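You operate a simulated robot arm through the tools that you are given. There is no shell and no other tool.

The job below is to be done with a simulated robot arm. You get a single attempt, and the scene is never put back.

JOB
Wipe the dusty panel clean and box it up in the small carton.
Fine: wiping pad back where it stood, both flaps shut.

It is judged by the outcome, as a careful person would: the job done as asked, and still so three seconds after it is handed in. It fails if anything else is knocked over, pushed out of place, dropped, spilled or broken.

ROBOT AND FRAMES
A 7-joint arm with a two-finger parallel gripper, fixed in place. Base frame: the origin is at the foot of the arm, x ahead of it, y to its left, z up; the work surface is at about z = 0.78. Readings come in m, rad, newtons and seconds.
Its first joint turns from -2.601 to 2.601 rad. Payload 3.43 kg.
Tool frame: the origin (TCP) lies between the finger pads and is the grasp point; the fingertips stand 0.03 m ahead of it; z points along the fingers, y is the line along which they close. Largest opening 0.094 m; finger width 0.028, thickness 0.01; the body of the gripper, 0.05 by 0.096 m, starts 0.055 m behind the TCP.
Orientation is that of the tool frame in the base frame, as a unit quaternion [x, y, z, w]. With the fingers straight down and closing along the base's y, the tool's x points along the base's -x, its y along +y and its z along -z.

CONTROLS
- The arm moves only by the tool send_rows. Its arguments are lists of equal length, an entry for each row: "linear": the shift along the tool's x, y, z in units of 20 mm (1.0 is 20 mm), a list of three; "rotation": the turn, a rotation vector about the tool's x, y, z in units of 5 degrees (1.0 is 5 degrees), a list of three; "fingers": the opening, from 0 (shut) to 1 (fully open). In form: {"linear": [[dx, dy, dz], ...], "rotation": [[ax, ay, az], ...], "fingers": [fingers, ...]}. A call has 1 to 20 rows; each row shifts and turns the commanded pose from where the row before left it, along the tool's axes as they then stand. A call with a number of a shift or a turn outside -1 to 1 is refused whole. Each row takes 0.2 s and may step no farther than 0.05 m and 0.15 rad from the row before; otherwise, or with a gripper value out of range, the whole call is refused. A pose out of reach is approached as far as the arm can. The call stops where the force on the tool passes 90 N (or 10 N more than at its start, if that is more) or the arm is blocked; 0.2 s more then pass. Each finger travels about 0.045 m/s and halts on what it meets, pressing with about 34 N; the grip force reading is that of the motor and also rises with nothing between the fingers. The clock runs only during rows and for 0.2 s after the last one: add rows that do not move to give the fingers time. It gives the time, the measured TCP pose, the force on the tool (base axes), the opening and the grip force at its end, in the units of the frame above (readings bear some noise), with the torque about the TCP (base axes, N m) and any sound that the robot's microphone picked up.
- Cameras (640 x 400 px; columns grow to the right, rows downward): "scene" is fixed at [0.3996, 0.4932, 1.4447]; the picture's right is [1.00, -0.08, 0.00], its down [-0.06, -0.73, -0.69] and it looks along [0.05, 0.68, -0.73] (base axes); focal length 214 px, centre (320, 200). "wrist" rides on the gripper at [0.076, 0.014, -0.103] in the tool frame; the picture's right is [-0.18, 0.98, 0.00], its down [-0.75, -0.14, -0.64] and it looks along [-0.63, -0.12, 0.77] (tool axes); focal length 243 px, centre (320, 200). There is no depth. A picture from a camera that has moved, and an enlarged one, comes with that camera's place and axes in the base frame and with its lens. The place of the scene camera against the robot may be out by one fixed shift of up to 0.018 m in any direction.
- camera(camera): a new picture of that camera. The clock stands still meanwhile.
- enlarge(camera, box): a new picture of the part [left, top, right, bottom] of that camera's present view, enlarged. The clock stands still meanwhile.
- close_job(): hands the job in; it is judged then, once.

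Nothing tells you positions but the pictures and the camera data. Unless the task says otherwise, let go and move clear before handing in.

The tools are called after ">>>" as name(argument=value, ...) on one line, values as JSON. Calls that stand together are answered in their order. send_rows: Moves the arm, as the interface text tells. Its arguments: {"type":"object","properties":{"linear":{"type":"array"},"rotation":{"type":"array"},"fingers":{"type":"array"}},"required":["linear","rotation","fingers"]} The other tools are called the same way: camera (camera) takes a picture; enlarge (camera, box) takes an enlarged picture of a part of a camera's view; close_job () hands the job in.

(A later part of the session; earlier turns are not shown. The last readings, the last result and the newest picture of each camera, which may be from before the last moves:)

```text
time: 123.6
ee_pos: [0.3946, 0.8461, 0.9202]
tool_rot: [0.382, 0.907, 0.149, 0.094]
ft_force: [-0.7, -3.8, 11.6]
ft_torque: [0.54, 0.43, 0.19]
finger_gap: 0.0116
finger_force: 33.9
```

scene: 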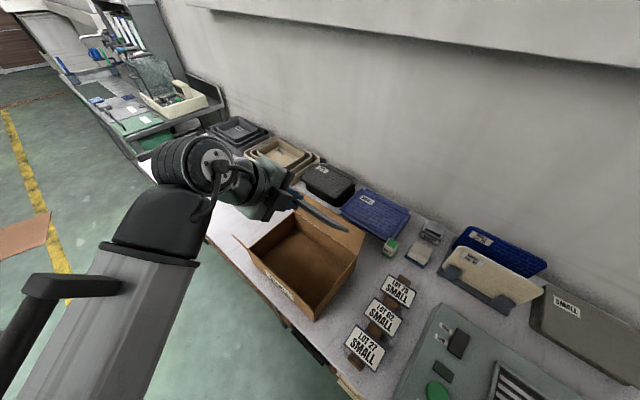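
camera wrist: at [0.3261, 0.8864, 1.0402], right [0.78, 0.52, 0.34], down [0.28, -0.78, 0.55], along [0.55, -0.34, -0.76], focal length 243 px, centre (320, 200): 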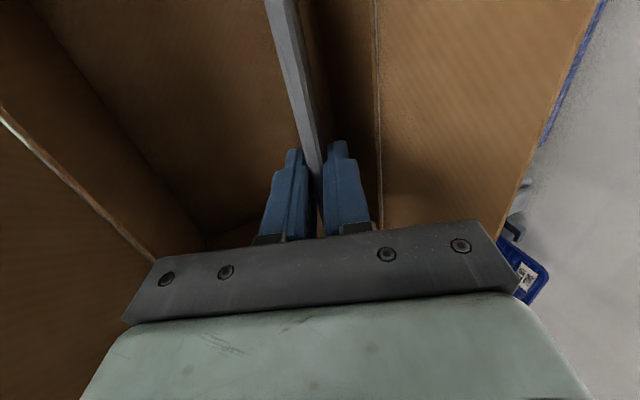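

The contact is now on the left corner, so I over-corrected. I'll ease up and rotate back half of that.

>>> send_rows(linear=[[0, 0.07, -0.19], [0, 0, 0], [0, 0, 0]], rotation=[[0, 0, 0], [0, 0.3, 0], [0, 0, 0]], fingers=[0, 0, 0])

>>> send_rows(linear=[[0, -0.035, 0.095], [0, 0, 0]], rotation=[[0, 0, 0], [0, 0, 0]], fingers=[0, 0])

>>> send_rows(linear=[[0, -0.03, 0.08], [0, 0, 0]], rotation=[[0, 0, 0], [0, 0, 0]], fingers=[0, 0])

>>> enlarge(camera="scene", box=[270, 190, 370, 290])

```text
time: 124.4
ee_pos: [0.3949, 0.8455, 0.9237]
tool_rot: [0.379, 0.909, 0.154, 0.082]
ft_force: [-0.1, -0.2, -0.9]
ft_torque: [-0.04, -0.04, -0.03]
finger_gap: 0.0114
finger_force: 34.2
```

```text
time: 125.0
ee_pos: [0.3948, 0.8465, 0.9206]
tool_rot: [0.38, 0.908, 0.154, 0.082]
ft_force: [0.0, -0.2, -0.7]
ft_torque: [-0.04, -0.01, -0.03]
finger_gap: 0.0115
finger_force: 33.8
```

```text
time: 125.6
ee_pos: [0.3952, 0.8474, 0.9203]
tool_rot: [0.38, 0.909, 0.153, 0.083]
ft_force: [-0.3, 0.5, -0.7]
ft_torque: [-0.04, 0.02, 0.03]
finger_gap: 0.0115
finger_force: 34.1
```

```text
4.00 times, centred on (320, 240) of scene
camera zoom: at [0.3996, 0.4932, 1.4447], right [1.0, -0.08, 0.0], down [-0.06, -0.73, -0.69], along [0.05, 0.68, -0.73], focal length 858 px, centre (320, 40)
```

zoom: 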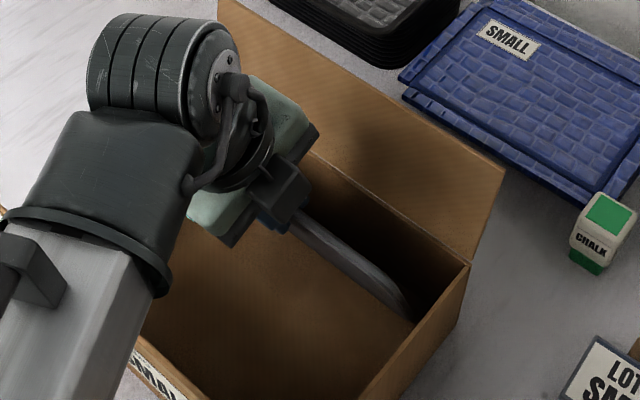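

>>> send_rows(linear=[[0, -0.025, 0.07], [0, 0, 0]], rotation=[[0, 0, 0], [0, 0, 0]], fingers=[0, 0])

>>> send_rows(linear=[[0, -0.025, 0.07], [0, 0, 0]], rotation=[[0, 0, 0], [0, 0, 0]], fingers=[0, 0])

```text
time: 126.2
ee_pos: [0.3948, 0.8474, 0.9186]
tool_rot: [0.38, 0.908, 0.154, 0.082]
ft_force: [-1.5, -0.6, 3.8]
ft_torque: [-0.24, -0.27, -0.14]
finger_gap: 0.0117
finger_force: 33.3
```

```text
time: 126.8
ee_pos: [0.3942, 0.8465, 0.9171]
tool_rot: [0.379, 0.909, 0.155, 0.082]
ft_force: [-2.9, -4.0, 16.2]
ft_torque: [-0.17, -0.23, -0.08]
finger_gap: 0.0118
finger_force: 34.5
```

The edge now sits evenly on the carton floor. I'll ease the pressure, then open the fingers slowly while shifting so the panel settles back onto the front finger instead of dropping.

>>> send_rows(linear=[[0, 0.017, -0.047], [0, -0.177, 0.012], [0, -0.177, 0.012], [0, -0.177, 0.012], [0, -0.177, 0.012], [0, 0, 0]], rotation=[[0, 0, 0], [0, 0, 0], [0, 0, 0], [0, 0, 0], [0, 0, 0], [0, 0, 0]], fingers=[0, 0.19, 0.26, 0.33, 0.4, 0.4])

>>> camera(camera="wrist")

>>> enlarge(camera="scene", box=[270, 190, 370, 290])

```text
time: 128.2
ee_pos: [0.3856, 0.8366, 0.9112]
tool_rot: [0.379, 0.909, 0.154, 0.083]
ft_force: [-0.2, -1.0, -0.3]
ft_torque: [0.0, 0.03, 0.01]
finger_gap: 0.0377
finger_force: 0.1
```

```text
taken
camera wrist: at [0.3148, 0.88, 1.0111], right [0.78, 0.52, 0.34], down [0.26, -0.77, 0.58], along [0.57, -0.36, -0.74], focal length 243 px, centre (320, 200)
```

wrist: 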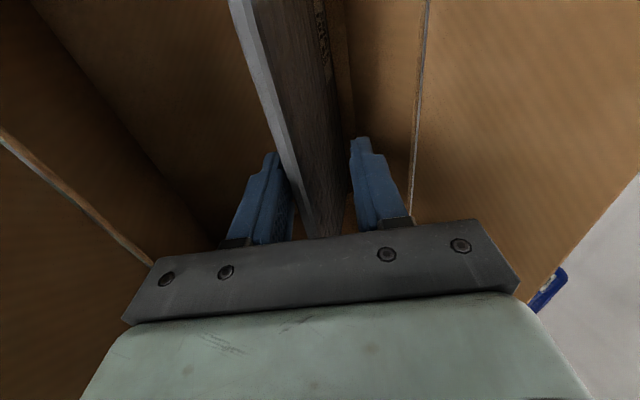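

```text
4.00 times, centred on (320, 240) of scene
camera zoom: at [0.3996, 0.4932, 1.4447], right [1.0, -0.08, 0.0], down [-0.06, -0.73, -0.69], along [0.05, 0.68, -0.73], focal length 858 px, centre (320, 40)
```

zoom: 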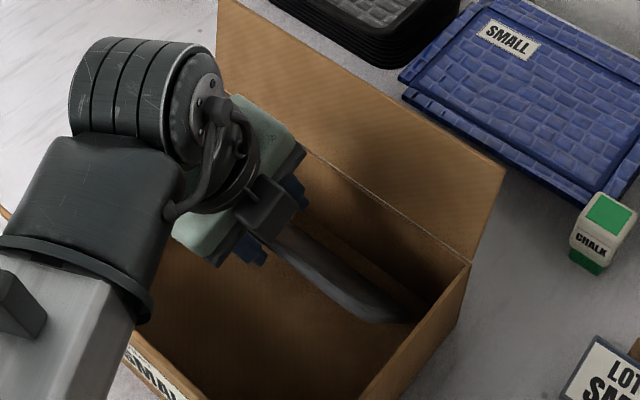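

The panel is now resting on the front finger under control. Continuing the slow lowering.

>>> send_rows(linear=[[0, -0.177, 0.02], [0, -0.177, 0.02], [0, -0.177, 0.02], [0, -0.177, 0.02], [0, 0, 0]], rotation=[[0, 0, 0], [0, 0, 0], [0, 0, 0], [0, 0, 0], [0, 0, 0]], fingers=[0.48, 0.56, 0.64, 0.72, 0.72])

>>> camera(camera="wrist")

>>> enlarge(camera="scene", box=[270, 190, 370, 290])

```text
time: 129.4
ee_pos: [0.3768, 0.8287, 0.9046]
tool_rot: [0.38, 0.909, 0.153, 0.084]
ft_force: [-0.5, 0.4, 0.5]
ft_torque: [-0.01, 0.0, -0.03]
finger_gap: 0.0676
finger_force: 0.2
```

```text
taken
camera wrist: at [0.306, 0.8712, 1.0048], right [0.78, 0.52, 0.34], down [0.26, -0.77, 0.58], along [0.57, -0.36, -0.74], focal length 243 px, centre (320, 200)
```

wrist: 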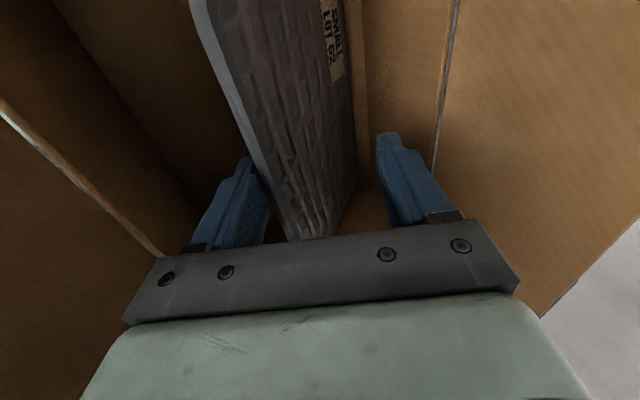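

```text
4.00 times, centred on (320, 240) of scene
camera zoom: at [0.3996, 0.4932, 1.4447], right [1.0, -0.08, 0.0], down [-0.06, -0.73, -0.69], along [0.05, 0.68, -0.73], focal length 858 px, centre (320, 40)
```

zoom: 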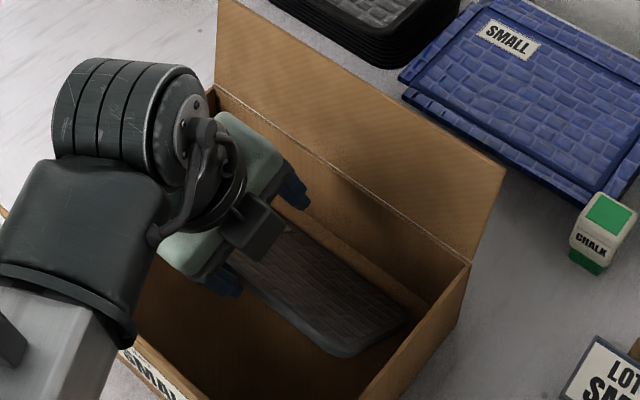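

>>> enlarge(camera="wrist", box=[160, 60, 460, 250])

```text
2.11 times, centred on (310, 155) of wrist
camera zoom: at [0.306, 0.8712, 1.0048], right [0.78, 0.52, 0.34], down [0.26, -0.77, 0.58], along [0.57, -0.36, -0.74], focal length 511 px, centre (341, 295)
```

zoom: 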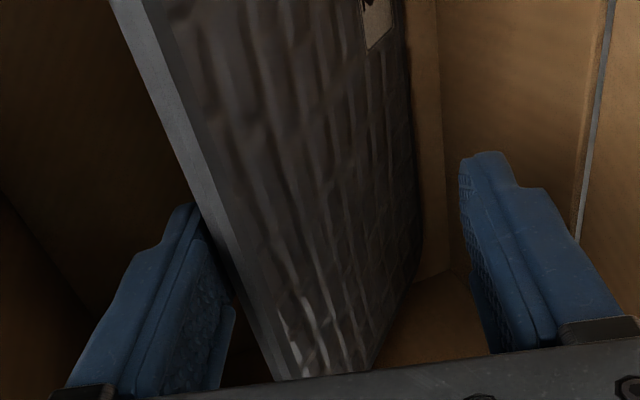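

The near edge rests securely on the front finger and the far edge hasn't moved. I'll keep lowering along the arc.

>>> send_rows(linear=[[0, -0.2, 0.07], [0, -0.2, 0.07], [0, -0.2, 0.07], [0, -0.2, 0.07], [0, -0.2, 0.07], [0, -0.18, 0.07], [0, 0, 0]], rotation=[[0, 0, 0], [0, 0, 0], [0, 0, 0], [0, 0, 0], [0, 0, 0], [0, 0, 0], [0, 0, 0]], fingers=[0.72, 0.72, 0.72, 0.72, 0.72, 0.72, 0.72])

>>> camera(camera="wrist")

>>> enlarge(camera="scene", box=[270, 190, 370, 290])

```text
time: 131.0
ee_pos: [0.3636, 0.8144, 0.8902]
tool_rot: [0.38, 0.908, 0.154, 0.083]
ft_force: [0.1, 0.5, -0.8]
ft_torque: [-0.01, 0.0, 0.0]
finger_gap: 0.0678
finger_force: 0.1
```

```text
taken
camera wrist: at [0.2927, 0.8575, 0.9893], right [0.78, 0.52, 0.34], down [0.26, -0.77, 0.58], along [0.57, -0.36, -0.74], focal length 243 px, centre (320, 200)
```

wrist: 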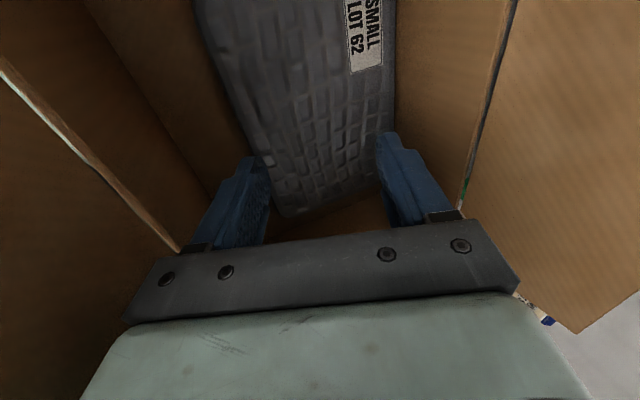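

```text
4.00 times, centred on (320, 240) of scene
camera zoom: at [0.3996, 0.4932, 1.4447], right [1.0, -0.08, 0.0], down [-0.06, -0.73, -0.69], along [0.05, 0.68, -0.73], focal length 858 px, centre (320, 40)
```

zoom: 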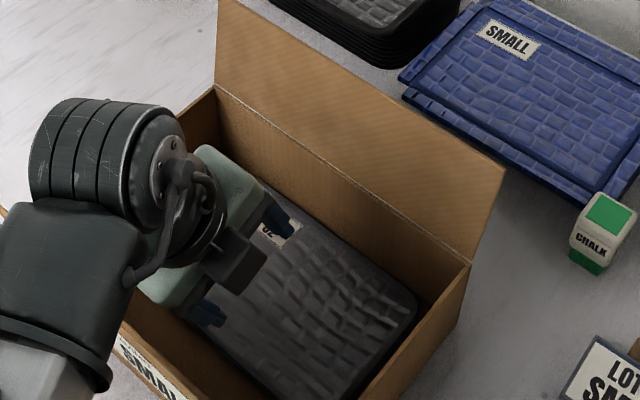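

The panel has slid off the finger and now appears to lie flat on the carton floor. I'll verify.

>>> enlarge(camera="wrist", box=[80, 0, 520, 250])

>>> camera(camera="scene")

```text
1.45 times, centred on (300, 125) of wrist
camera zoom: at [0.2927, 0.8575, 0.9893], right [0.78, 0.52, 0.34], down [0.26, -0.77, 0.58], along [0.57, -0.36, -0.74], focal length 353 px, centre (349, 309)
```

zoom: 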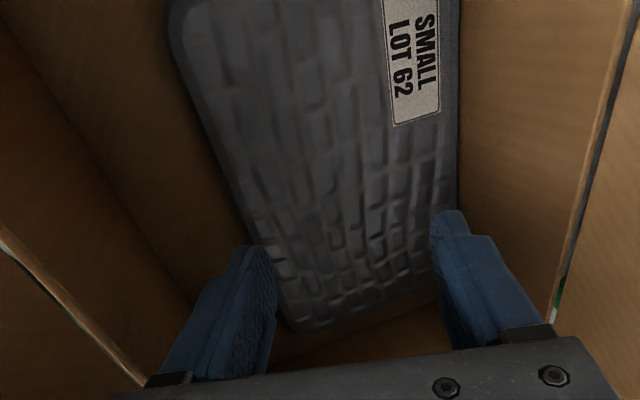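

```text
taken
```

scene: 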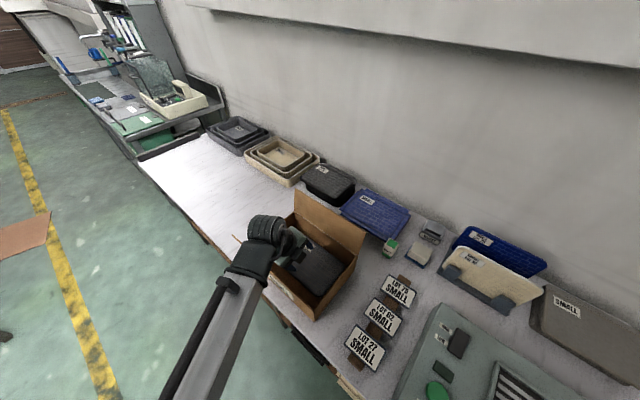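

The panel lies flat in the carton against the back wall, and the carton hasn't shifted. I'll withdraw straight up, close the fingers, and set the tool to 45° for folding the flaps.

>>> send_rows(linear=[[0, 0.342, -0.94], [0, 0.342, -0.94], [0, 0.342, -0.94], [0, 0.342, -0.94], [0, 0.342, -0.94], [0, 0.342, -0.94], [0, 0.342, -0.94], [0, 0.342, -0.94], [0, 0.342, -0.94], [0, 0.342, -0.94], [0, 0.342, -0.94], [0, 0, 0]], rotation=[[0, 0, 0], [0, 0, 0], [0, 0, 0], [0, 0, 0], [0, 0, 0], [0, 0, 0], [0, 0, 0], [0, 0, 0], [0, 0, 0], [0, 0, 0], [0, 0, 0], [0, 0, 0]], fingers=[0.72, 0.72, 0.72, 0.72, 0.72, 0.72, 0.5, 0.3, 0.1, 0, 0, 0])

>>> send_rows(linear=[[0, 0, 0], [0, 0, 0], [0, 0, 0], [0, 0, 0], [0, 0, 0], [0, 0, 0], [0, 0, 0]], rotation=[[0, 0.4, 0], [-1, 0, 0], [-1, 0, 0], [-1, 0, 0], [-1, 0, 0], [-1, 0, 0], [0, 0, 0]], fingers=[0, 0, 0, 0, 0, 0, 0])

>>> camera(camera="wrist")

>>> camera(camera="scene")

```text
time: 133.6
ee_pos: [0.3572, 0.8187, 1.1085]
tool_rot: [0.379, 0.909, 0.154, 0.083]
ft_force: [0.0, 0.6, 0.2]
ft_torque: [-0.03, -0.03, -0.02]
finger_gap: 0.0
finger_force: 32.8
```

```text
time: 135.2
ee_pos: [0.3568, 0.8185, 1.1089]
tool_rot: [0.353, 0.853, 0.354, 0.147]
ft_force: [-0.3, -0.4, -0.2]
ft_torque: [-0.04, -0.02, 0.01]
finger_gap: 0.0
finger_force: 33.1
```

```text
taken
camera wrist: at [0.2601, 0.8303, 1.1928], right [0.62, 0.36, 0.7], down [0.14, -0.92, 0.35], along [0.77, -0.12, -0.63], focal length 243 px, centre (320, 200)
```

wrist: 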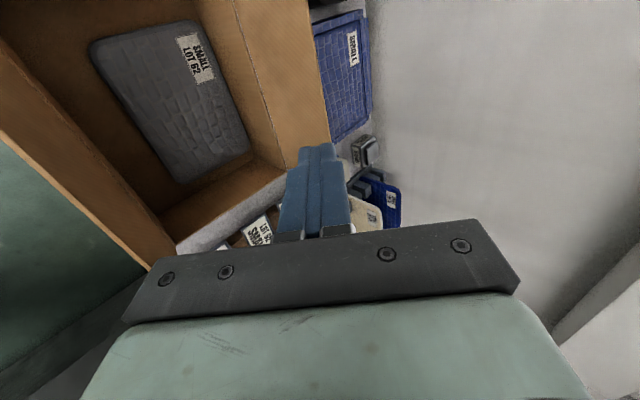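

```text
taken
```

scene: 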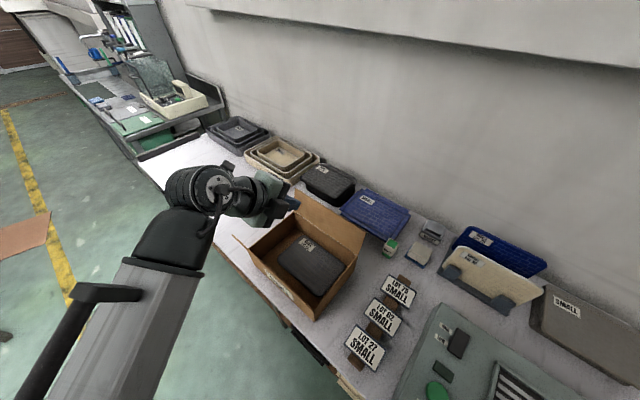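

Panel flat and clean inside. Checking the carton close-up before folding flaps.

>>> enlarge(camera="wrist", box=[0, 0, 400, 280])

>>> enlarge(camera="scene", box=[220, 170, 400, 330])

```text
1.43 times, centred on (200, 140) of wrist
camera zoom: at [0.2601, 0.8303, 1.1928], right [0.62, 0.36, 0.7], down [0.14, -0.92, 0.35], along [0.77, -0.12, -0.63], focal length 347 px, centre (491, 286)
```

zoom: 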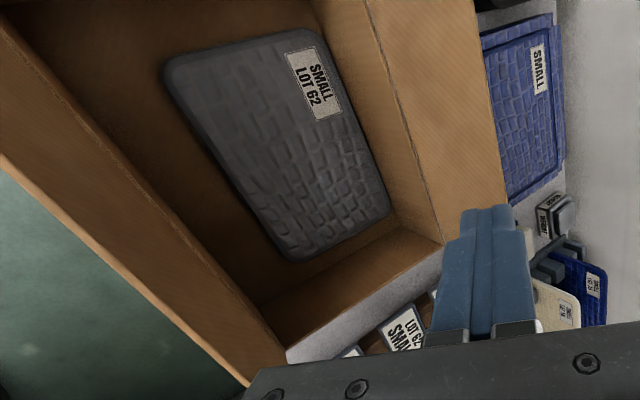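

```text
2.50 times, centred on (310, 250) of scene
camera zoom: at [0.3996, 0.4932, 1.4447], right [1.0, -0.08, 0.0], down [-0.06, -0.73, -0.69], along [0.05, 0.68, -0.73], focal length 536 px, centre (345, 75)
```

zoom: 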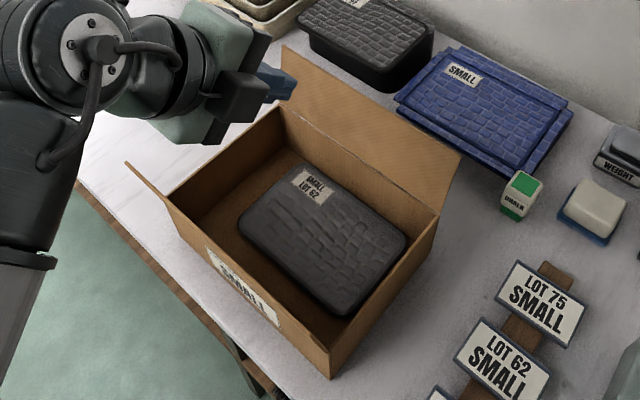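

The panel is boxed, flat and clean. Next I'll fold the back flap: reach over it with closed fingers, come down behind it, then draw it toward the robot and down.

>>> send_rows(linear=[[-0.04, 0.62, 0.955], [-0.04, 0.62, 0.955], [-0.04, 0.62, 0.955], [-0.04, 0.62, 0.955], [-0.04, 0.62, 0.955], [-0.04, 0.62, 0.955], [-0.04, 0.62, 0.955], [-0.04, 0.62, 0.955], [0, 0, 0]], rotation=[[0, 0, 0], [0, 0, 0], [0, 0, 0], [0, 0, 0], [0, 0, 0], [0, 0, 0], [0, 0, 0], [0, 0, 0], [0, 0, 0]], fingers=[0, 0, 0, 0, 0, 0, 0, 0, 0])

>>> camera(camera="wrist")

>>> camera(camera="scene")

```text
time: 137.2
ee_pos: [0.4889, 0.9414, 1.0718]
tool_rot: [0.354, 0.854, 0.353, 0.146]
ft_force: [-0.1, -0.2, 0.1]
ft_torque: [0.01, 0.01, -0.01]
finger_gap: 0.0
finger_force: 32.9
```

```text
taken
camera wrist: at [0.3912, 0.9519, 1.1548], right [0.62, 0.36, 0.69], down [0.14, -0.92, 0.35], along [0.77, -0.12, -0.63], focal length 243 px, centre (320, 200)
```

wrist: 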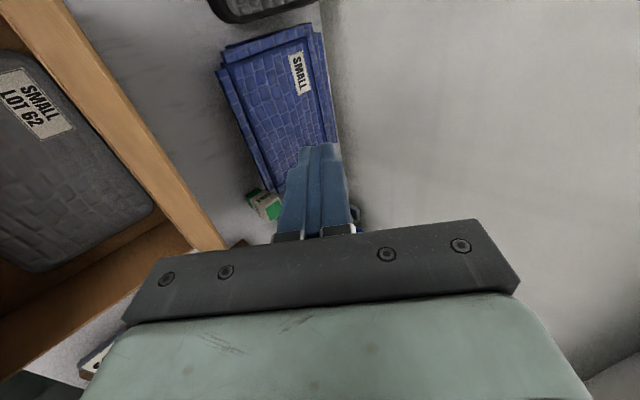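

```text
taken
```

scene: 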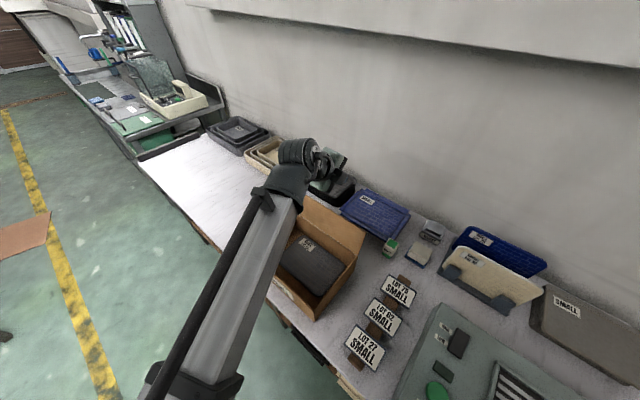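

At close range the flap's top edge is at p≈0.967, and my fingertips are clear behind it. Lowering behind the flap.

>>> send_rows(linear=[[0, -0.663, 0.663], [0, -0.663, 0.663], [0, -0.663, 0.663], [0, -0.663, 0.663], [0, 0, 0]], rotation=[[0, 0, 0], [0, 0, 0], [0, 0, 0], [0, 0, 0], [0, 0, 0]], fingers=[0, 0, 0, 0, 0])

>>> camera(camera="wrist")

>>> enlarge(camera="scene", box=[230, 130, 400, 300])

```text
time: 138.4
ee_pos: [0.4897, 0.9409, 0.9967]
tool_rot: [0.353, 0.854, 0.354, 0.146]
ft_force: [-1.0, 0.4, -0.4]
ft_torque: [0.0, -0.02, 0.03]
finger_gap: 0.0001
finger_force: 32.6
```

```text
taken
camera wrist: at [0.3915, 0.9517, 1.0796], right [0.62, 0.36, 0.7], down [0.14, -0.92, 0.35], along [0.77, -0.12, -0.63], focal length 243 px, centre (320, 200)
```

wrist: 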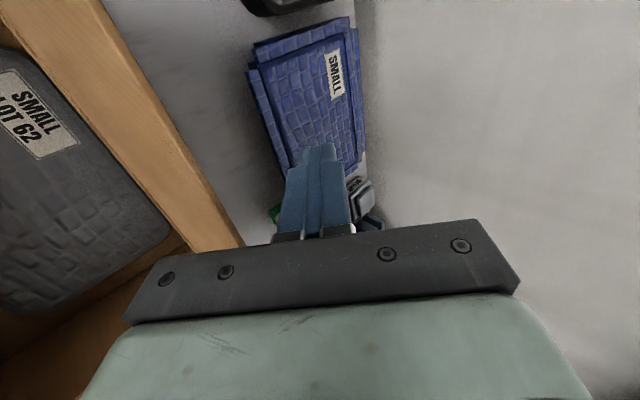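

```text
2.35 times, centred on (315, 215) of scene
camera zoom: at [0.3996, 0.4932, 1.4447], right [1.0, -0.08, 0.0], down [-0.06, -0.73, -0.69], along [0.05, 0.68, -0.73], focal length 505 px, centre (332, 165)
```

zoom: 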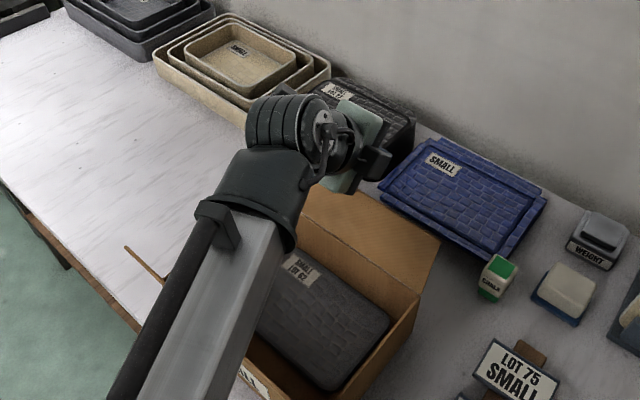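

The fingers are behind the flap. Now drawing it toward the robot in stages.

>>> send_rows(linear=[[0, -0.566, -0.298], [0, -0.566, -0.298], [0, -0.566, -0.298], [0, -0.566, -0.298], [0, -0.52, -0.65], [0, -0.52, -0.65], [0, 0, 0]], rotation=[[0, 0, 0], [0, 0, 0], [0, 0, 0], [0, 0, 0], [0, 0, 0], [0, 0, 0], [0, 0, 0]], fingers=[0, 0, 0, 0, 0, 0, 0])

>>> camera(camera="wrist")

>>> enlarge(camera="scene", box=[220, 150, 390, 320])

```text
time: 140.0
ee_pos: [0.432, 0.8825, 0.9845]
tool_rot: [0.354, 0.853, 0.353, 0.147]
ft_force: [-0.1, -1.0, -0.8]
ft_torque: [0.05, 0.01, 0.04]
finger_gap: 0.0001
finger_force: 33.1
```

```text
taken
camera wrist: at [0.3332, 0.8936, 1.0681], right [0.62, 0.36, 0.69], down [0.14, -0.92, 0.35], along [0.77, -0.12, -0.63], focal length 243 px, centre (320, 200)
```

wrist: 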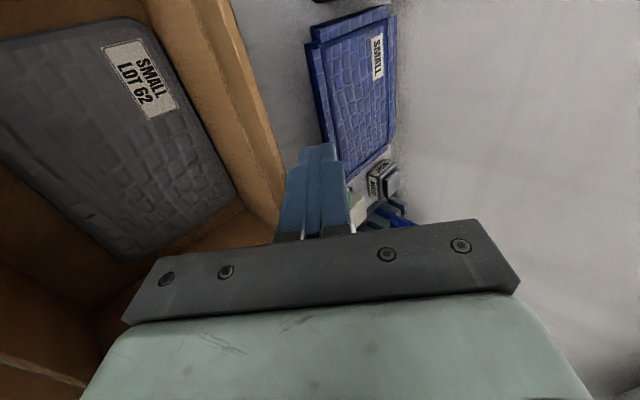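

```text
2.35 times, centred on (305, 235) of scene
camera zoom: at [0.3996, 0.4932, 1.4447], right [1.0, -0.08, 0.0], down [-0.06, -0.73, -0.69], along [0.05, 0.68, -0.73], focal length 505 px, centre (355, 118)
```

zoom: 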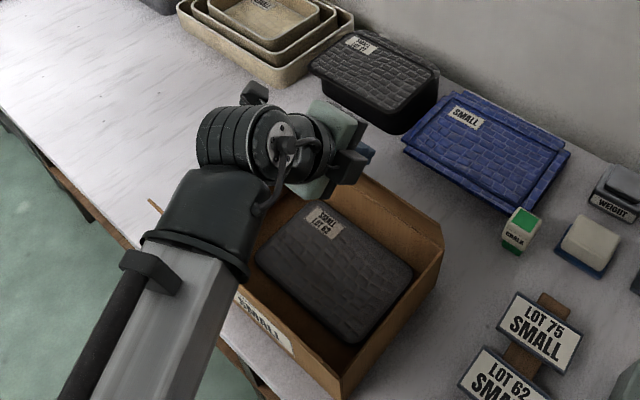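

The flap is rotating inward and the carton hasn't moved. Continuing.

>>> send_rows(linear=[[0, -0.6, -0.495], [0, -0.6, -0.495], [0, -0.647, -0.262], [0, -0.647, -0.262], [0, 0, 0]], rotation=[[0, 0, 0], [0, 0, 0], [0, 0, 0], [0, 0, 0], [0, 0, 0]], fingers=[0, 0, 0, 0, 0])

>>> camera(camera="wrist")

>>> enlarge(camera="scene", box=[220, 150, 390, 320])

```text
time: 141.2
ee_pos: [0.391, 0.8437, 0.9699]
tool_rot: [0.354, 0.853, 0.354, 0.147]
ft_force: [-0.7, 0.1, 0.3]
ft_torque: [-0.02, -0.02, 0.02]
finger_gap: 0.0
finger_force: 32.7
```

```text
taken
camera wrist: at [0.2928, 0.854, 1.0543], right [0.62, 0.36, 0.69], down [0.14, -0.92, 0.35], along [0.77, -0.12, -0.63], focal length 243 px, centre (320, 200)
```

wrist: 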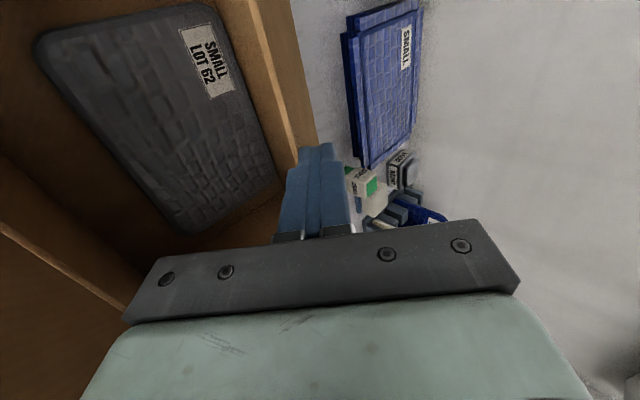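

```text
2.35 times, centred on (305, 235) of scene
camera zoom: at [0.3996, 0.4932, 1.4447], right [1.0, -0.08, 0.0], down [-0.06, -0.73, -0.69], along [0.05, 0.68, -0.73], focal length 505 px, centre (355, 118)
```

zoom: 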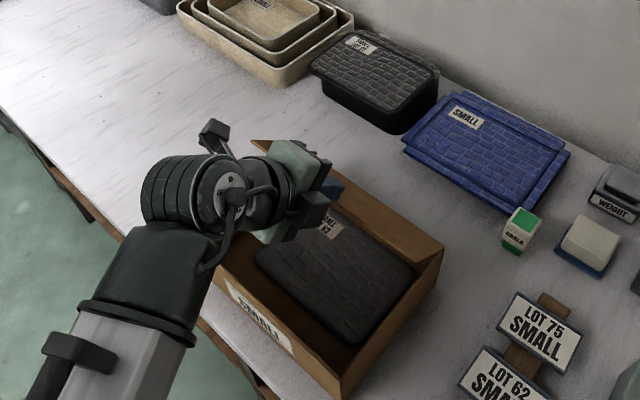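

The back flap is about halfway over. I'll steepen the tool and press the flap down toward closed.

>>> send_rows(linear=[[0, -0.11, 0.09], [0, -0.11, 0.09], [0, -0.11, 0.09], [0, -0.11, 0.09], [0, -0.41, 0.28], [0, -0.41, 0.28], [0, 0, 0]], rotation=[[1, 0, 0], [1, 0, 0], [1, 0, 0], [1, 0, 0], [0, 0, 0], [0, 0, 0], [0, 0, 0]], fingers=[0, 0, 0, 0, 0, 0, 0])

>>> camera(camera="wrist")

>>> enlarge(camera="scene", box=[220, 150, 390, 320])

```text
time: 142.8
ee_pos: [0.3817, 0.8344, 0.9427]
tool_rot: [0.374, 0.902, 0.2, 0.083]
ft_force: [-0.7, -0.3, 0.3]
ft_torque: [0.0, -0.02, 0.03]
finger_gap: 0.0
finger_force: 32.2
```

```text
taken
camera wrist: at [0.3066, 0.8676, 1.0426], right [0.76, 0.5, 0.42], down [0.25, -0.82, 0.52], along [0.6, -0.29, -0.74], focal length 243 px, centre (320, 200)
```

wrist: 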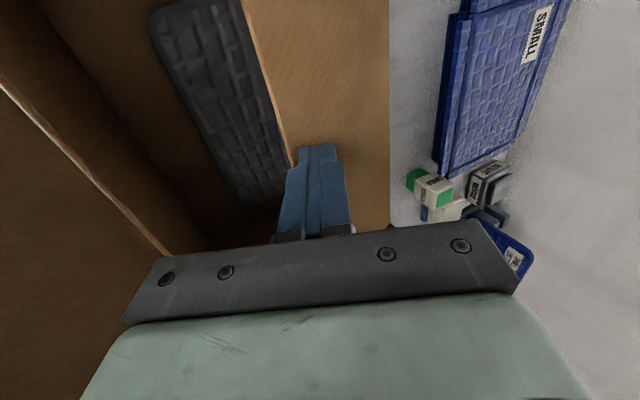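

```text
2.35 times, centred on (305, 235) of scene
camera zoom: at [0.3996, 0.4932, 1.4447], right [1.0, -0.08, 0.0], down [-0.06, -0.73, -0.69], along [0.05, 0.68, -0.73], focal length 505 px, centre (355, 118)
```

zoom: 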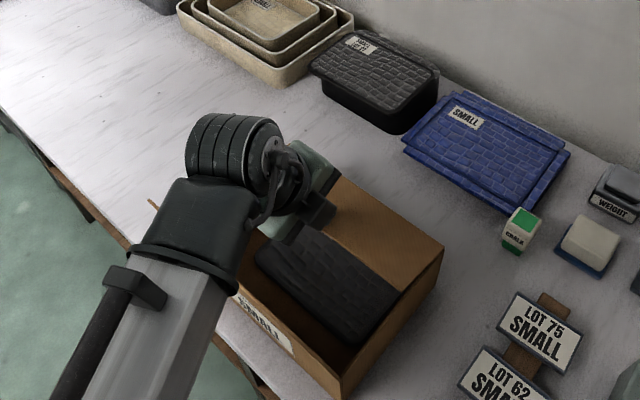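

The back flap is nearly shut. I'll press it the last bit down.

>>> send_rows(linear=[[0, -0.2, 0.3], [0, -0.2, 0.3], [0, -0.1, 0.2], [0, 0, 0]], rotation=[[0, 0, 0], [0, 0, 0], [0, 0, 0], [0, 0, 0]], fingers=[0, 0, 0, 0])

>>> camera(camera="wrist")

>>> enlarge(camera="scene", box=[220, 150, 390, 320])

```text
time: 143.8
ee_pos: [0.3809, 0.8333, 0.9229]
tool_rot: [0.373, 0.902, 0.2, 0.083]
ft_force: [-1.3, -0.4, 0.1]
ft_torque: [0.0, 0.0, -0.02]
finger_gap: 0.0
finger_force: 33.1
```

```text
taken
camera wrist: at [0.3048, 0.866, 1.0237], right [0.76, 0.5, 0.42], down [0.25, -0.82, 0.52], along [0.6, -0.29, -0.74], focal length 243 px, centre (320, 200)
```

wrist: 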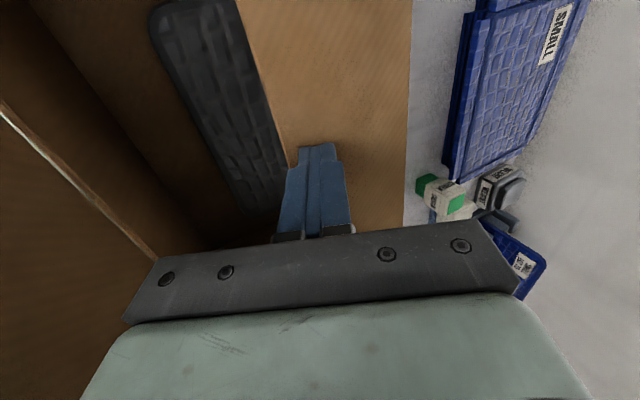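

```text
2.35 times, centred on (305, 235) of scene
camera zoom: at [0.3996, 0.4932, 1.4447], right [1.0, -0.08, 0.0], down [-0.06, -0.73, -0.69], along [0.05, 0.68, -0.73], focal length 505 px, centre (355, 118)
```

zoom: 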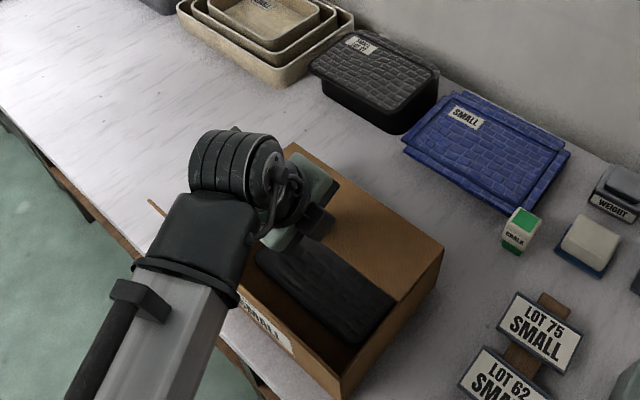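

>>> send_rows(linear=[[0, -0.06, 0.14], [0, 0, 0]], rotation=[[0, 0, 0], [0, 0, 0]], fingers=[0, 0])

>>> send_rows(linear=[[0, -0.06, 0.14], [0, 0, 0]], rotation=[[0, 0, 0], [0, 0, 0]], fingers=[0, 0])

>>> enlarge(camera="wrist", box=[140, 0, 460, 240])

```text
time: 144.4
ee_pos: [0.3817, 0.8331, 0.9209]
tool_rot: [0.374, 0.902, 0.2, 0.083]
ft_force: [0.4, -1.0, -0.3]
ft_torque: [-0.02, -0.01, -0.03]
finger_gap: 0.0001
finger_force: 33.3
```

```text
time: 145.0
ee_pos: [0.3803, 0.8333, 0.9183]
tool_rot: [0.374, 0.902, 0.2, 0.083]
ft_force: [-0.8, 0.0, 0.1]
ft_torque: [-0.03, -0.01, -0.02]
finger_gap: 0.0
finger_force: 33.3
```

```text
1.67 times, centred on (300, 120) of wrist
camera zoom: at [0.3051, 0.8659, 1.0178], right [0.76, 0.5, 0.42], down [0.25, -0.82, 0.52], along [0.6, -0.29, -0.74], focal length 404 px, centre (353, 333)
```

zoom: 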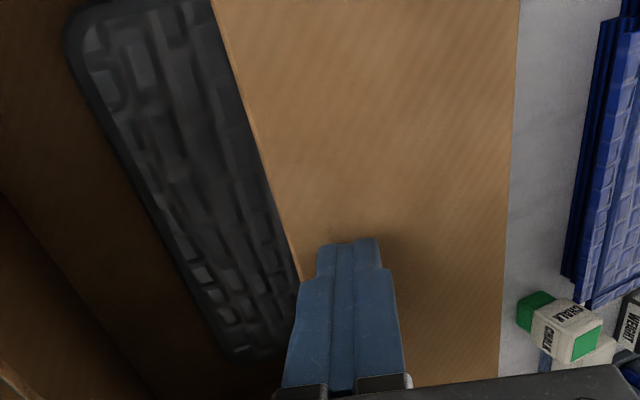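

>>> send_rows(linear=[[0, -0.05, 0.11], [0, 0, 0]], rotation=[[0, 0, 0], [0, 0, 0]], fingers=[0, 0])

>>> send_rows(linear=[[0, -0.05, 0.11], [0, 0, 0]], rotation=[[0, 0, 0], [0, 0, 0]], fingers=[0, 0])

```text
time: 145.6
ee_pos: [0.3802, 0.8333, 0.9162]
tool_rot: [0.373, 0.902, 0.2, 0.083]
ft_force: [-0.7, -0.5, 0.0]
ft_torque: [-0.02, 0.02, 0.0]
finger_gap: 0.0001
finger_force: 33.3
```

```text
time: 146.2
ee_pos: [0.381, 0.8323, 0.9142]
tool_rot: [0.372, 0.902, 0.201, 0.084]
ft_force: [1.0, 0.5, 11.4]
ft_torque: [0.01, -0.02, -0.02]
finger_gap: 0.0002
finger_force: 33.2
```

The flap is against its stop at 11 N. I'll lift off and check whether it stays shut.

>>> send_rows(linear=[[0, 0.2, -0.45], [0, 0.42, -0.9], [0, 0.42, -0.9], [0, 0.42, -0.9], [0, 0.42, -0.9], [0, 0.42, -0.9], [0, 0, 0]], rotation=[[0, 0, 0], [0, 0, 0], [0, 0, 0], [0, 0, 0], [0, 0, 0], [0, 0, 0], [0, 0, 0]], fingers=[0, 0, 0, 0, 0, 0, 0])

>>> camera(camera="wrist")

>>> enlarge(camera="scene", box=[220, 150, 390, 320])

```text
time: 147.8
ee_pos: [0.3814, 0.8332, 1.0225]
tool_rot: [0.374, 0.902, 0.2, 0.083]
ft_force: [0.5, -0.1, 0.2]
ft_torque: [-0.01, -0.01, 0.0]
finger_gap: 0.0
finger_force: 33.0
```

```text
taken
camera wrist: at [0.3052, 0.8659, 1.122], right [0.76, 0.5, 0.42], down [0.25, -0.82, 0.52], along [0.6, -0.29, -0.74], focal length 243 px, centre (320, 200)
```

wrist: 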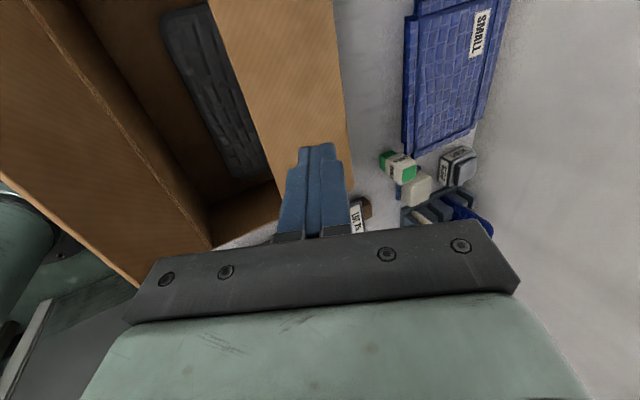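

```text
2.35 times, centred on (305, 235) of scene
camera zoom: at [0.3996, 0.4932, 1.4447], right [1.0, -0.08, 0.0], down [-0.06, -0.73, -0.69], along [0.05, 0.68, -0.73], focal length 505 px, centre (355, 118)
```

zoom: 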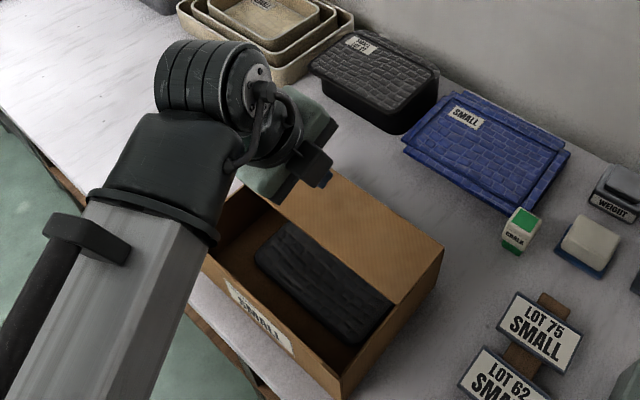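

The back flap stays shut and the carton hasn't moved. For the front flap, I'll rise, retreat toward the robot past the flap, then come down in front of it.

>>> send_rows(linear=[[0, 0.37, -0.79], [0, 0.37, -0.79], [0, 0.37, -0.79], [0, 0.37, -0.79], [0, -0.861, -0.401], [0, -0.861, -0.401], [0, -0.861, -0.401], [0, -0.861, -0.401], [0, -0.861, -0.401], [0, -0.861, -0.401], [0, -0.861, -0.401], [0, -0.861, -0.401], [0, -0.861, -0.401], [0, -0.861, -0.401], [0, 0, 0]], rotation=[[0, 0, 0], [0, 0, 0], [0, 0, 0], [0, 0, 0], [0, 0, 0], [0, 0, 0], [0, 0, 0], [0, 0, 0], [0, 0, 0], [0, 0, 0], [0, 0, 0], [0, 0, 0], [0, 0, 0], [0, 0, 0], [0, 0, 0]], fingers=[0, 0, 0, 0, 0, 0, 0, 0, 0, 0, 0, 0, 0, 0, 0])

>>> camera(camera="wrist")

>>> camera(camera="scene")

```text
time: 151.0
ee_pos: [0.2465, 0.6989, 1.0911]
tool_rot: [0.374, 0.902, 0.199, 0.083]
ft_force: [-0.6, 0.0, -0.5]
ft_torque: [0.05, -0.05, 0.02]
finger_gap: 0.0002
finger_force: 32.7
```

```text
taken
camera wrist: at [0.1701, 0.7323, 1.1913], right [0.76, 0.5, 0.42], down [0.25, -0.82, 0.52], along [0.6, -0.29, -0.74], focal length 243 px, centre (320, 200)
```

wrist: 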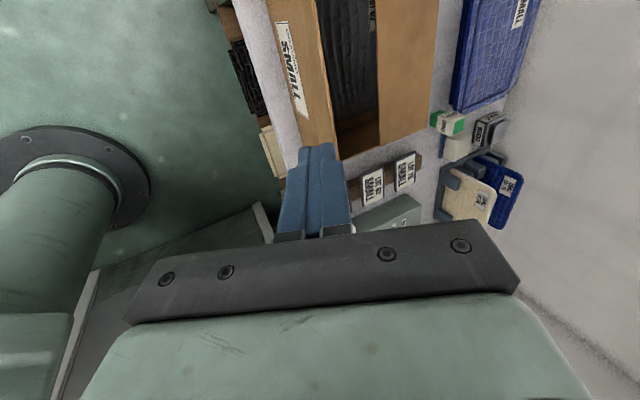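

```text
taken
```

scene: 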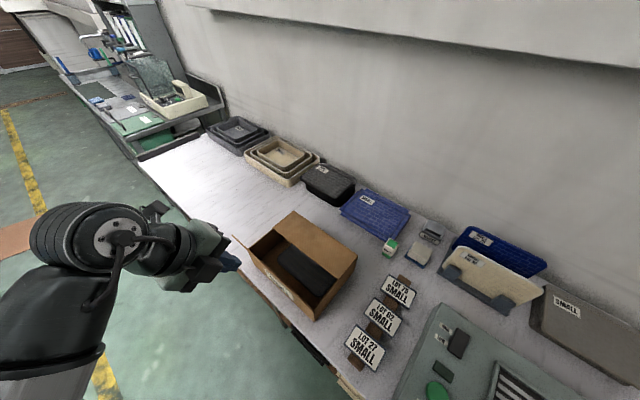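

>>> enlarge(camera="wrist", box=[220, 0, 460, 200])

>>> enlarge(camera="scene", box=[200, 180, 390, 330])

```text
2.00 times, centred on (340, 100) of wrist
camera zoom: at [0.1701, 0.7323, 1.1913], right [0.76, 0.5, 0.42], down [0.25, -0.82, 0.52], along [0.6, -0.29, -0.74], focal length 485 px, centre (280, 400)
```

zoom: 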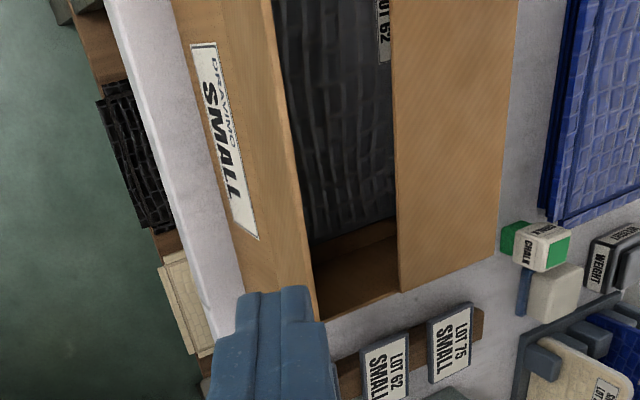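

```text
2.67 times, centred on (295, 255) of scene
camera zoom: at [0.3996, 0.4932, 1.4447], right [1.0, -0.08, 0.0], down [-0.06, -0.73, -0.69], along [0.05, 0.68, -0.73], focal length 572 px, centre (387, 53)
```

zoom: 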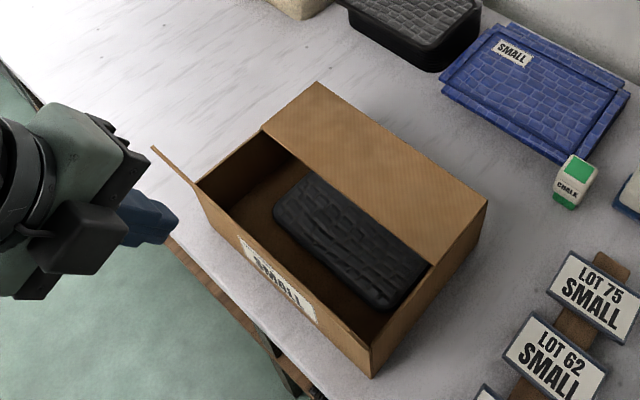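

>>> enlarge(camera="wrist", box=[280, 10, 360, 130])

>>> enlarge(camera="scene", box=[250, 250, 330, 310])

```text
3.33 times, centred on (320, 70) of wrist
camera zoom: at [0.1701, 0.7323, 1.1913], right [0.76, 0.5, 0.42], down [0.25, -0.82, 0.52], along [0.6, -0.29, -0.74], focal length 809 px, centre (320, 633)
```

zoom: 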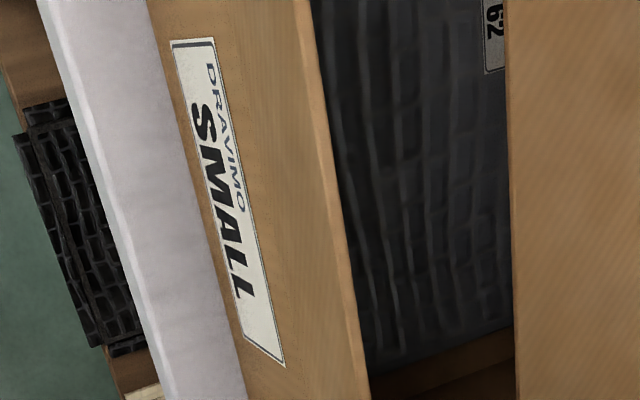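

```text
6.67 times, centred on (290, 280) of scene
camera zoom: at [0.3996, 0.4932, 1.4447], right [1.0, -0.08, 0.0], down [-0.06, -0.73, -0.69], along [0.05, 0.68, -0.73], focal length 1430 px, centre (520, -333)
```

zoom: 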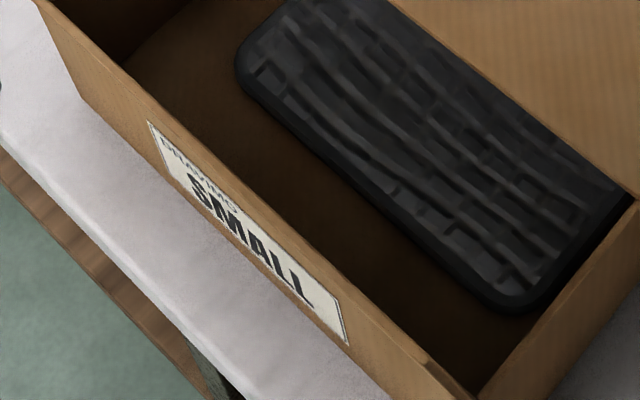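

The front flap's top edge is at p≈0.73, z≈0.98. I'll lower the fingertips in front of it (p≈0.69, z≈0.955).

>>> send_rows(linear=[[0, -0.316, 0.855], [0, -0.316, 0.855], [0, -0.316, 0.855], [0, -0.316, 0.855], [0, -0.316, 0.855], [0, -0.316, 0.855], [0, 0, 0]], rotation=[[0, 0, 0], [0, 0, 0], [0, 0, 0], [0, 0, 0], [0, 0, 0], [0, 0, 0], [0, 0, 0]], fingers=[0, 0, 0, 0, 0, 0, 0])

>>> camera(camera="wrist")

>>> enlarge(camera="scene", box=[200, 180, 390, 330])

```text
time: 152.6
ee_pos: [0.252, 0.7057, 0.9833]
tool_rot: [0.374, 0.902, 0.2, 0.082]
ft_force: [-0.3, 0.6, 0.0]
ft_torque: [-0.01, 0.0, -0.01]
finger_gap: 0.0
finger_force: 33.1
```

```text
taken
camera wrist: at [0.1772, 0.7384, 1.0826], right [0.76, 0.5, 0.42], down [0.25, -0.82, 0.52], along [0.6, -0.29, -0.74], focal length 243 px, centre (320, 200)
```

wrist: 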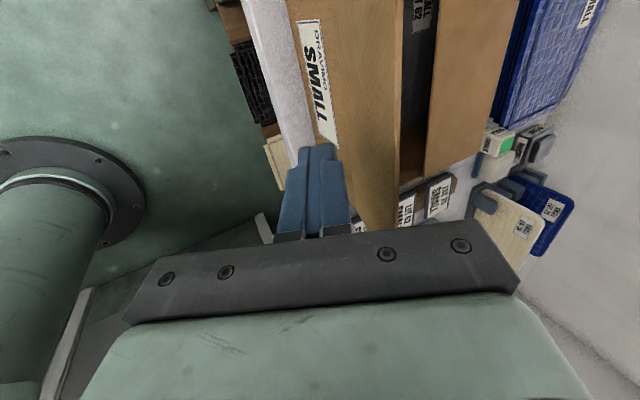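

```text
2.67 times, centred on (295, 255) of scene
camera zoom: at [0.3996, 0.4932, 1.4447], right [1.0, -0.08, 0.0], down [-0.06, -0.73, -0.69], along [0.05, 0.68, -0.73], focal length 572 px, centre (387, 53)
```

zoom: 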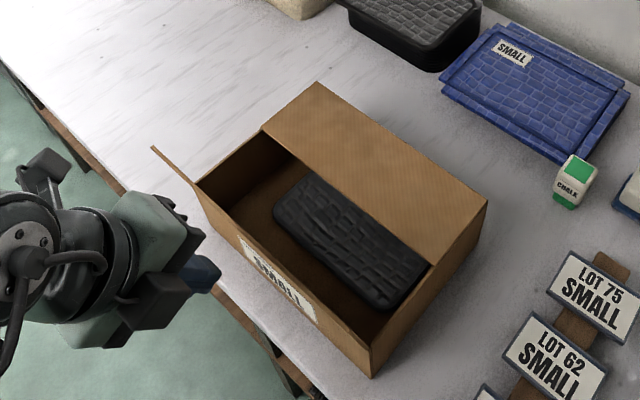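

Pushing the front flap over in stages.

>>> send_rows(linear=[[0, 0.56, 0.275], [0, 0.56, 0.275], [0, 0.56, 0.275], [0, 0.56, 0.275], [0, 0.54, 0.307], [0, 0.54, 0.307], [0, 0.54, 0.307], [0, 0, 0]], rotation=[[0, 0, 0], [0, 0, 0], [0, 0, 0], [0, 0, 0], [0, 0, 0], [0, 0, 0], [0, 0, 0], [0, 0, 0]], fingers=[0, 0, 0, 0, 0, 0, 0, 0])

>>> camera(camera="wrist")

>>> enlarge(camera="scene", box=[200, 180, 390, 330])

```text
time: 154.4
ee_pos: [0.3135, 0.7676, 0.9796]
tool_rot: [0.374, 0.902, 0.2, 0.083]
ft_force: [0.5, -0.1, -1.0]
ft_torque: [-0.04, -0.02, 0.01]
finger_gap: 0.0
finger_force: 32.6
```

```text
taken
camera wrist: at [0.2388, 0.8001, 1.0785], right [0.76, 0.5, 0.42], down [0.25, -0.82, 0.52], along [0.6, -0.29, -0.75], focal length 243 px, centre (320, 200)
```

wrist: 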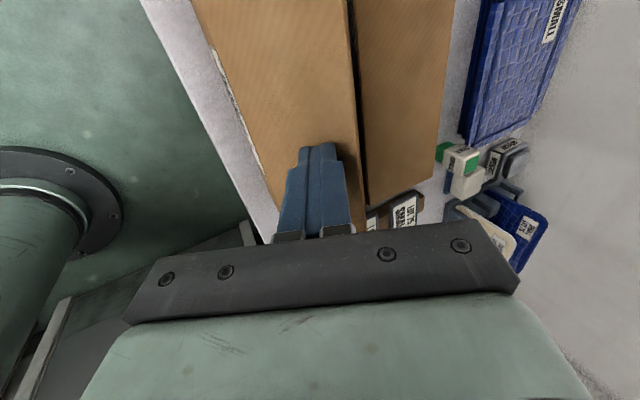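

```text
2.67 times, centred on (295, 255) of scene
camera zoom: at [0.3996, 0.4932, 1.4447], right [1.0, -0.08, 0.0], down [-0.06, -0.73, -0.69], along [0.05, 0.68, -0.73], focal length 572 px, centre (387, 53)
```

zoom: 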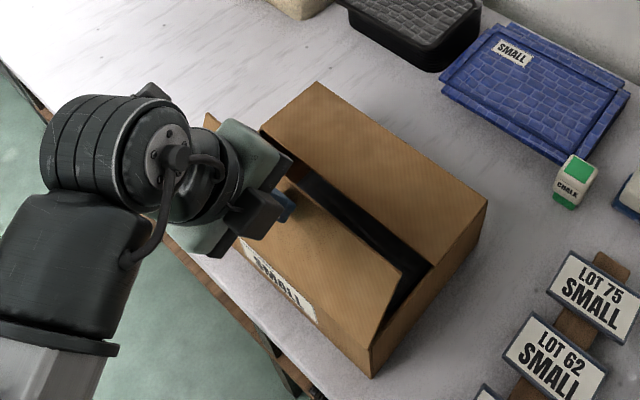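

>>> send_rows(linear=[[0, 0.3, 0.543], [0, 0.3, 0.543], [0, 0.3, 0.543], [0, 0.05, 0.6], [0, 0.05, 0.6], [0, 0, 0]], rotation=[[0, 0, 0], [0, 0, 0], [0, 0, 0], [0, 0, 0], [0, 0, 0], [0, 0, 0]], fingers=[0, 0, 0, 0, 0, 0])

>>> camera(camera="wrist")

>>> enlarge(camera="scene", box=[200, 180, 390, 330])

```text
time: 155.8
ee_pos: [0.3442, 0.7965, 0.9362]
tool_rot: [0.374, 0.902, 0.199, 0.083]
ft_force: [-0.1, 0.1, 0.3]
ft_torque: [0.02, -0.02, -0.02]
finger_gap: 0.0
finger_force: 32.9
```

```text
taken
camera wrist: at [0.2689, 0.8294, 1.036], right [0.76, 0.5, 0.42], down [0.25, -0.82, 0.52], along [0.6, -0.29, -0.74], focal length 243 px, centre (320, 200)
```

wrist: 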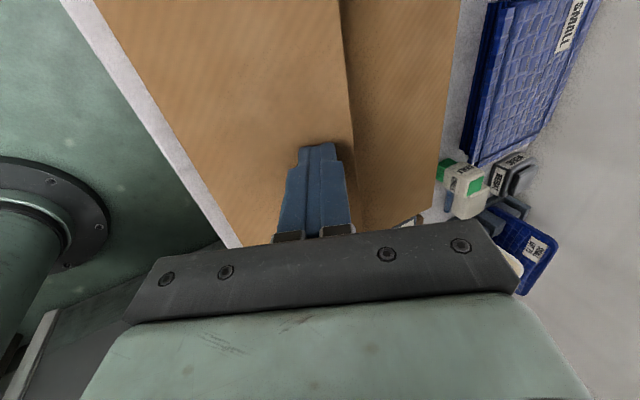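

```text
2.67 times, centred on (295, 255) of scene
camera zoom: at [0.3996, 0.4932, 1.4447], right [1.0, -0.08, 0.0], down [-0.06, -0.73, -0.69], along [0.05, 0.68, -0.73], focal length 572 px, centre (387, 53)
```

zoom: 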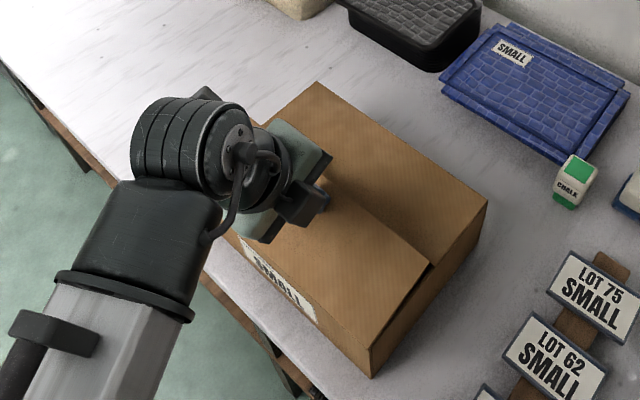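

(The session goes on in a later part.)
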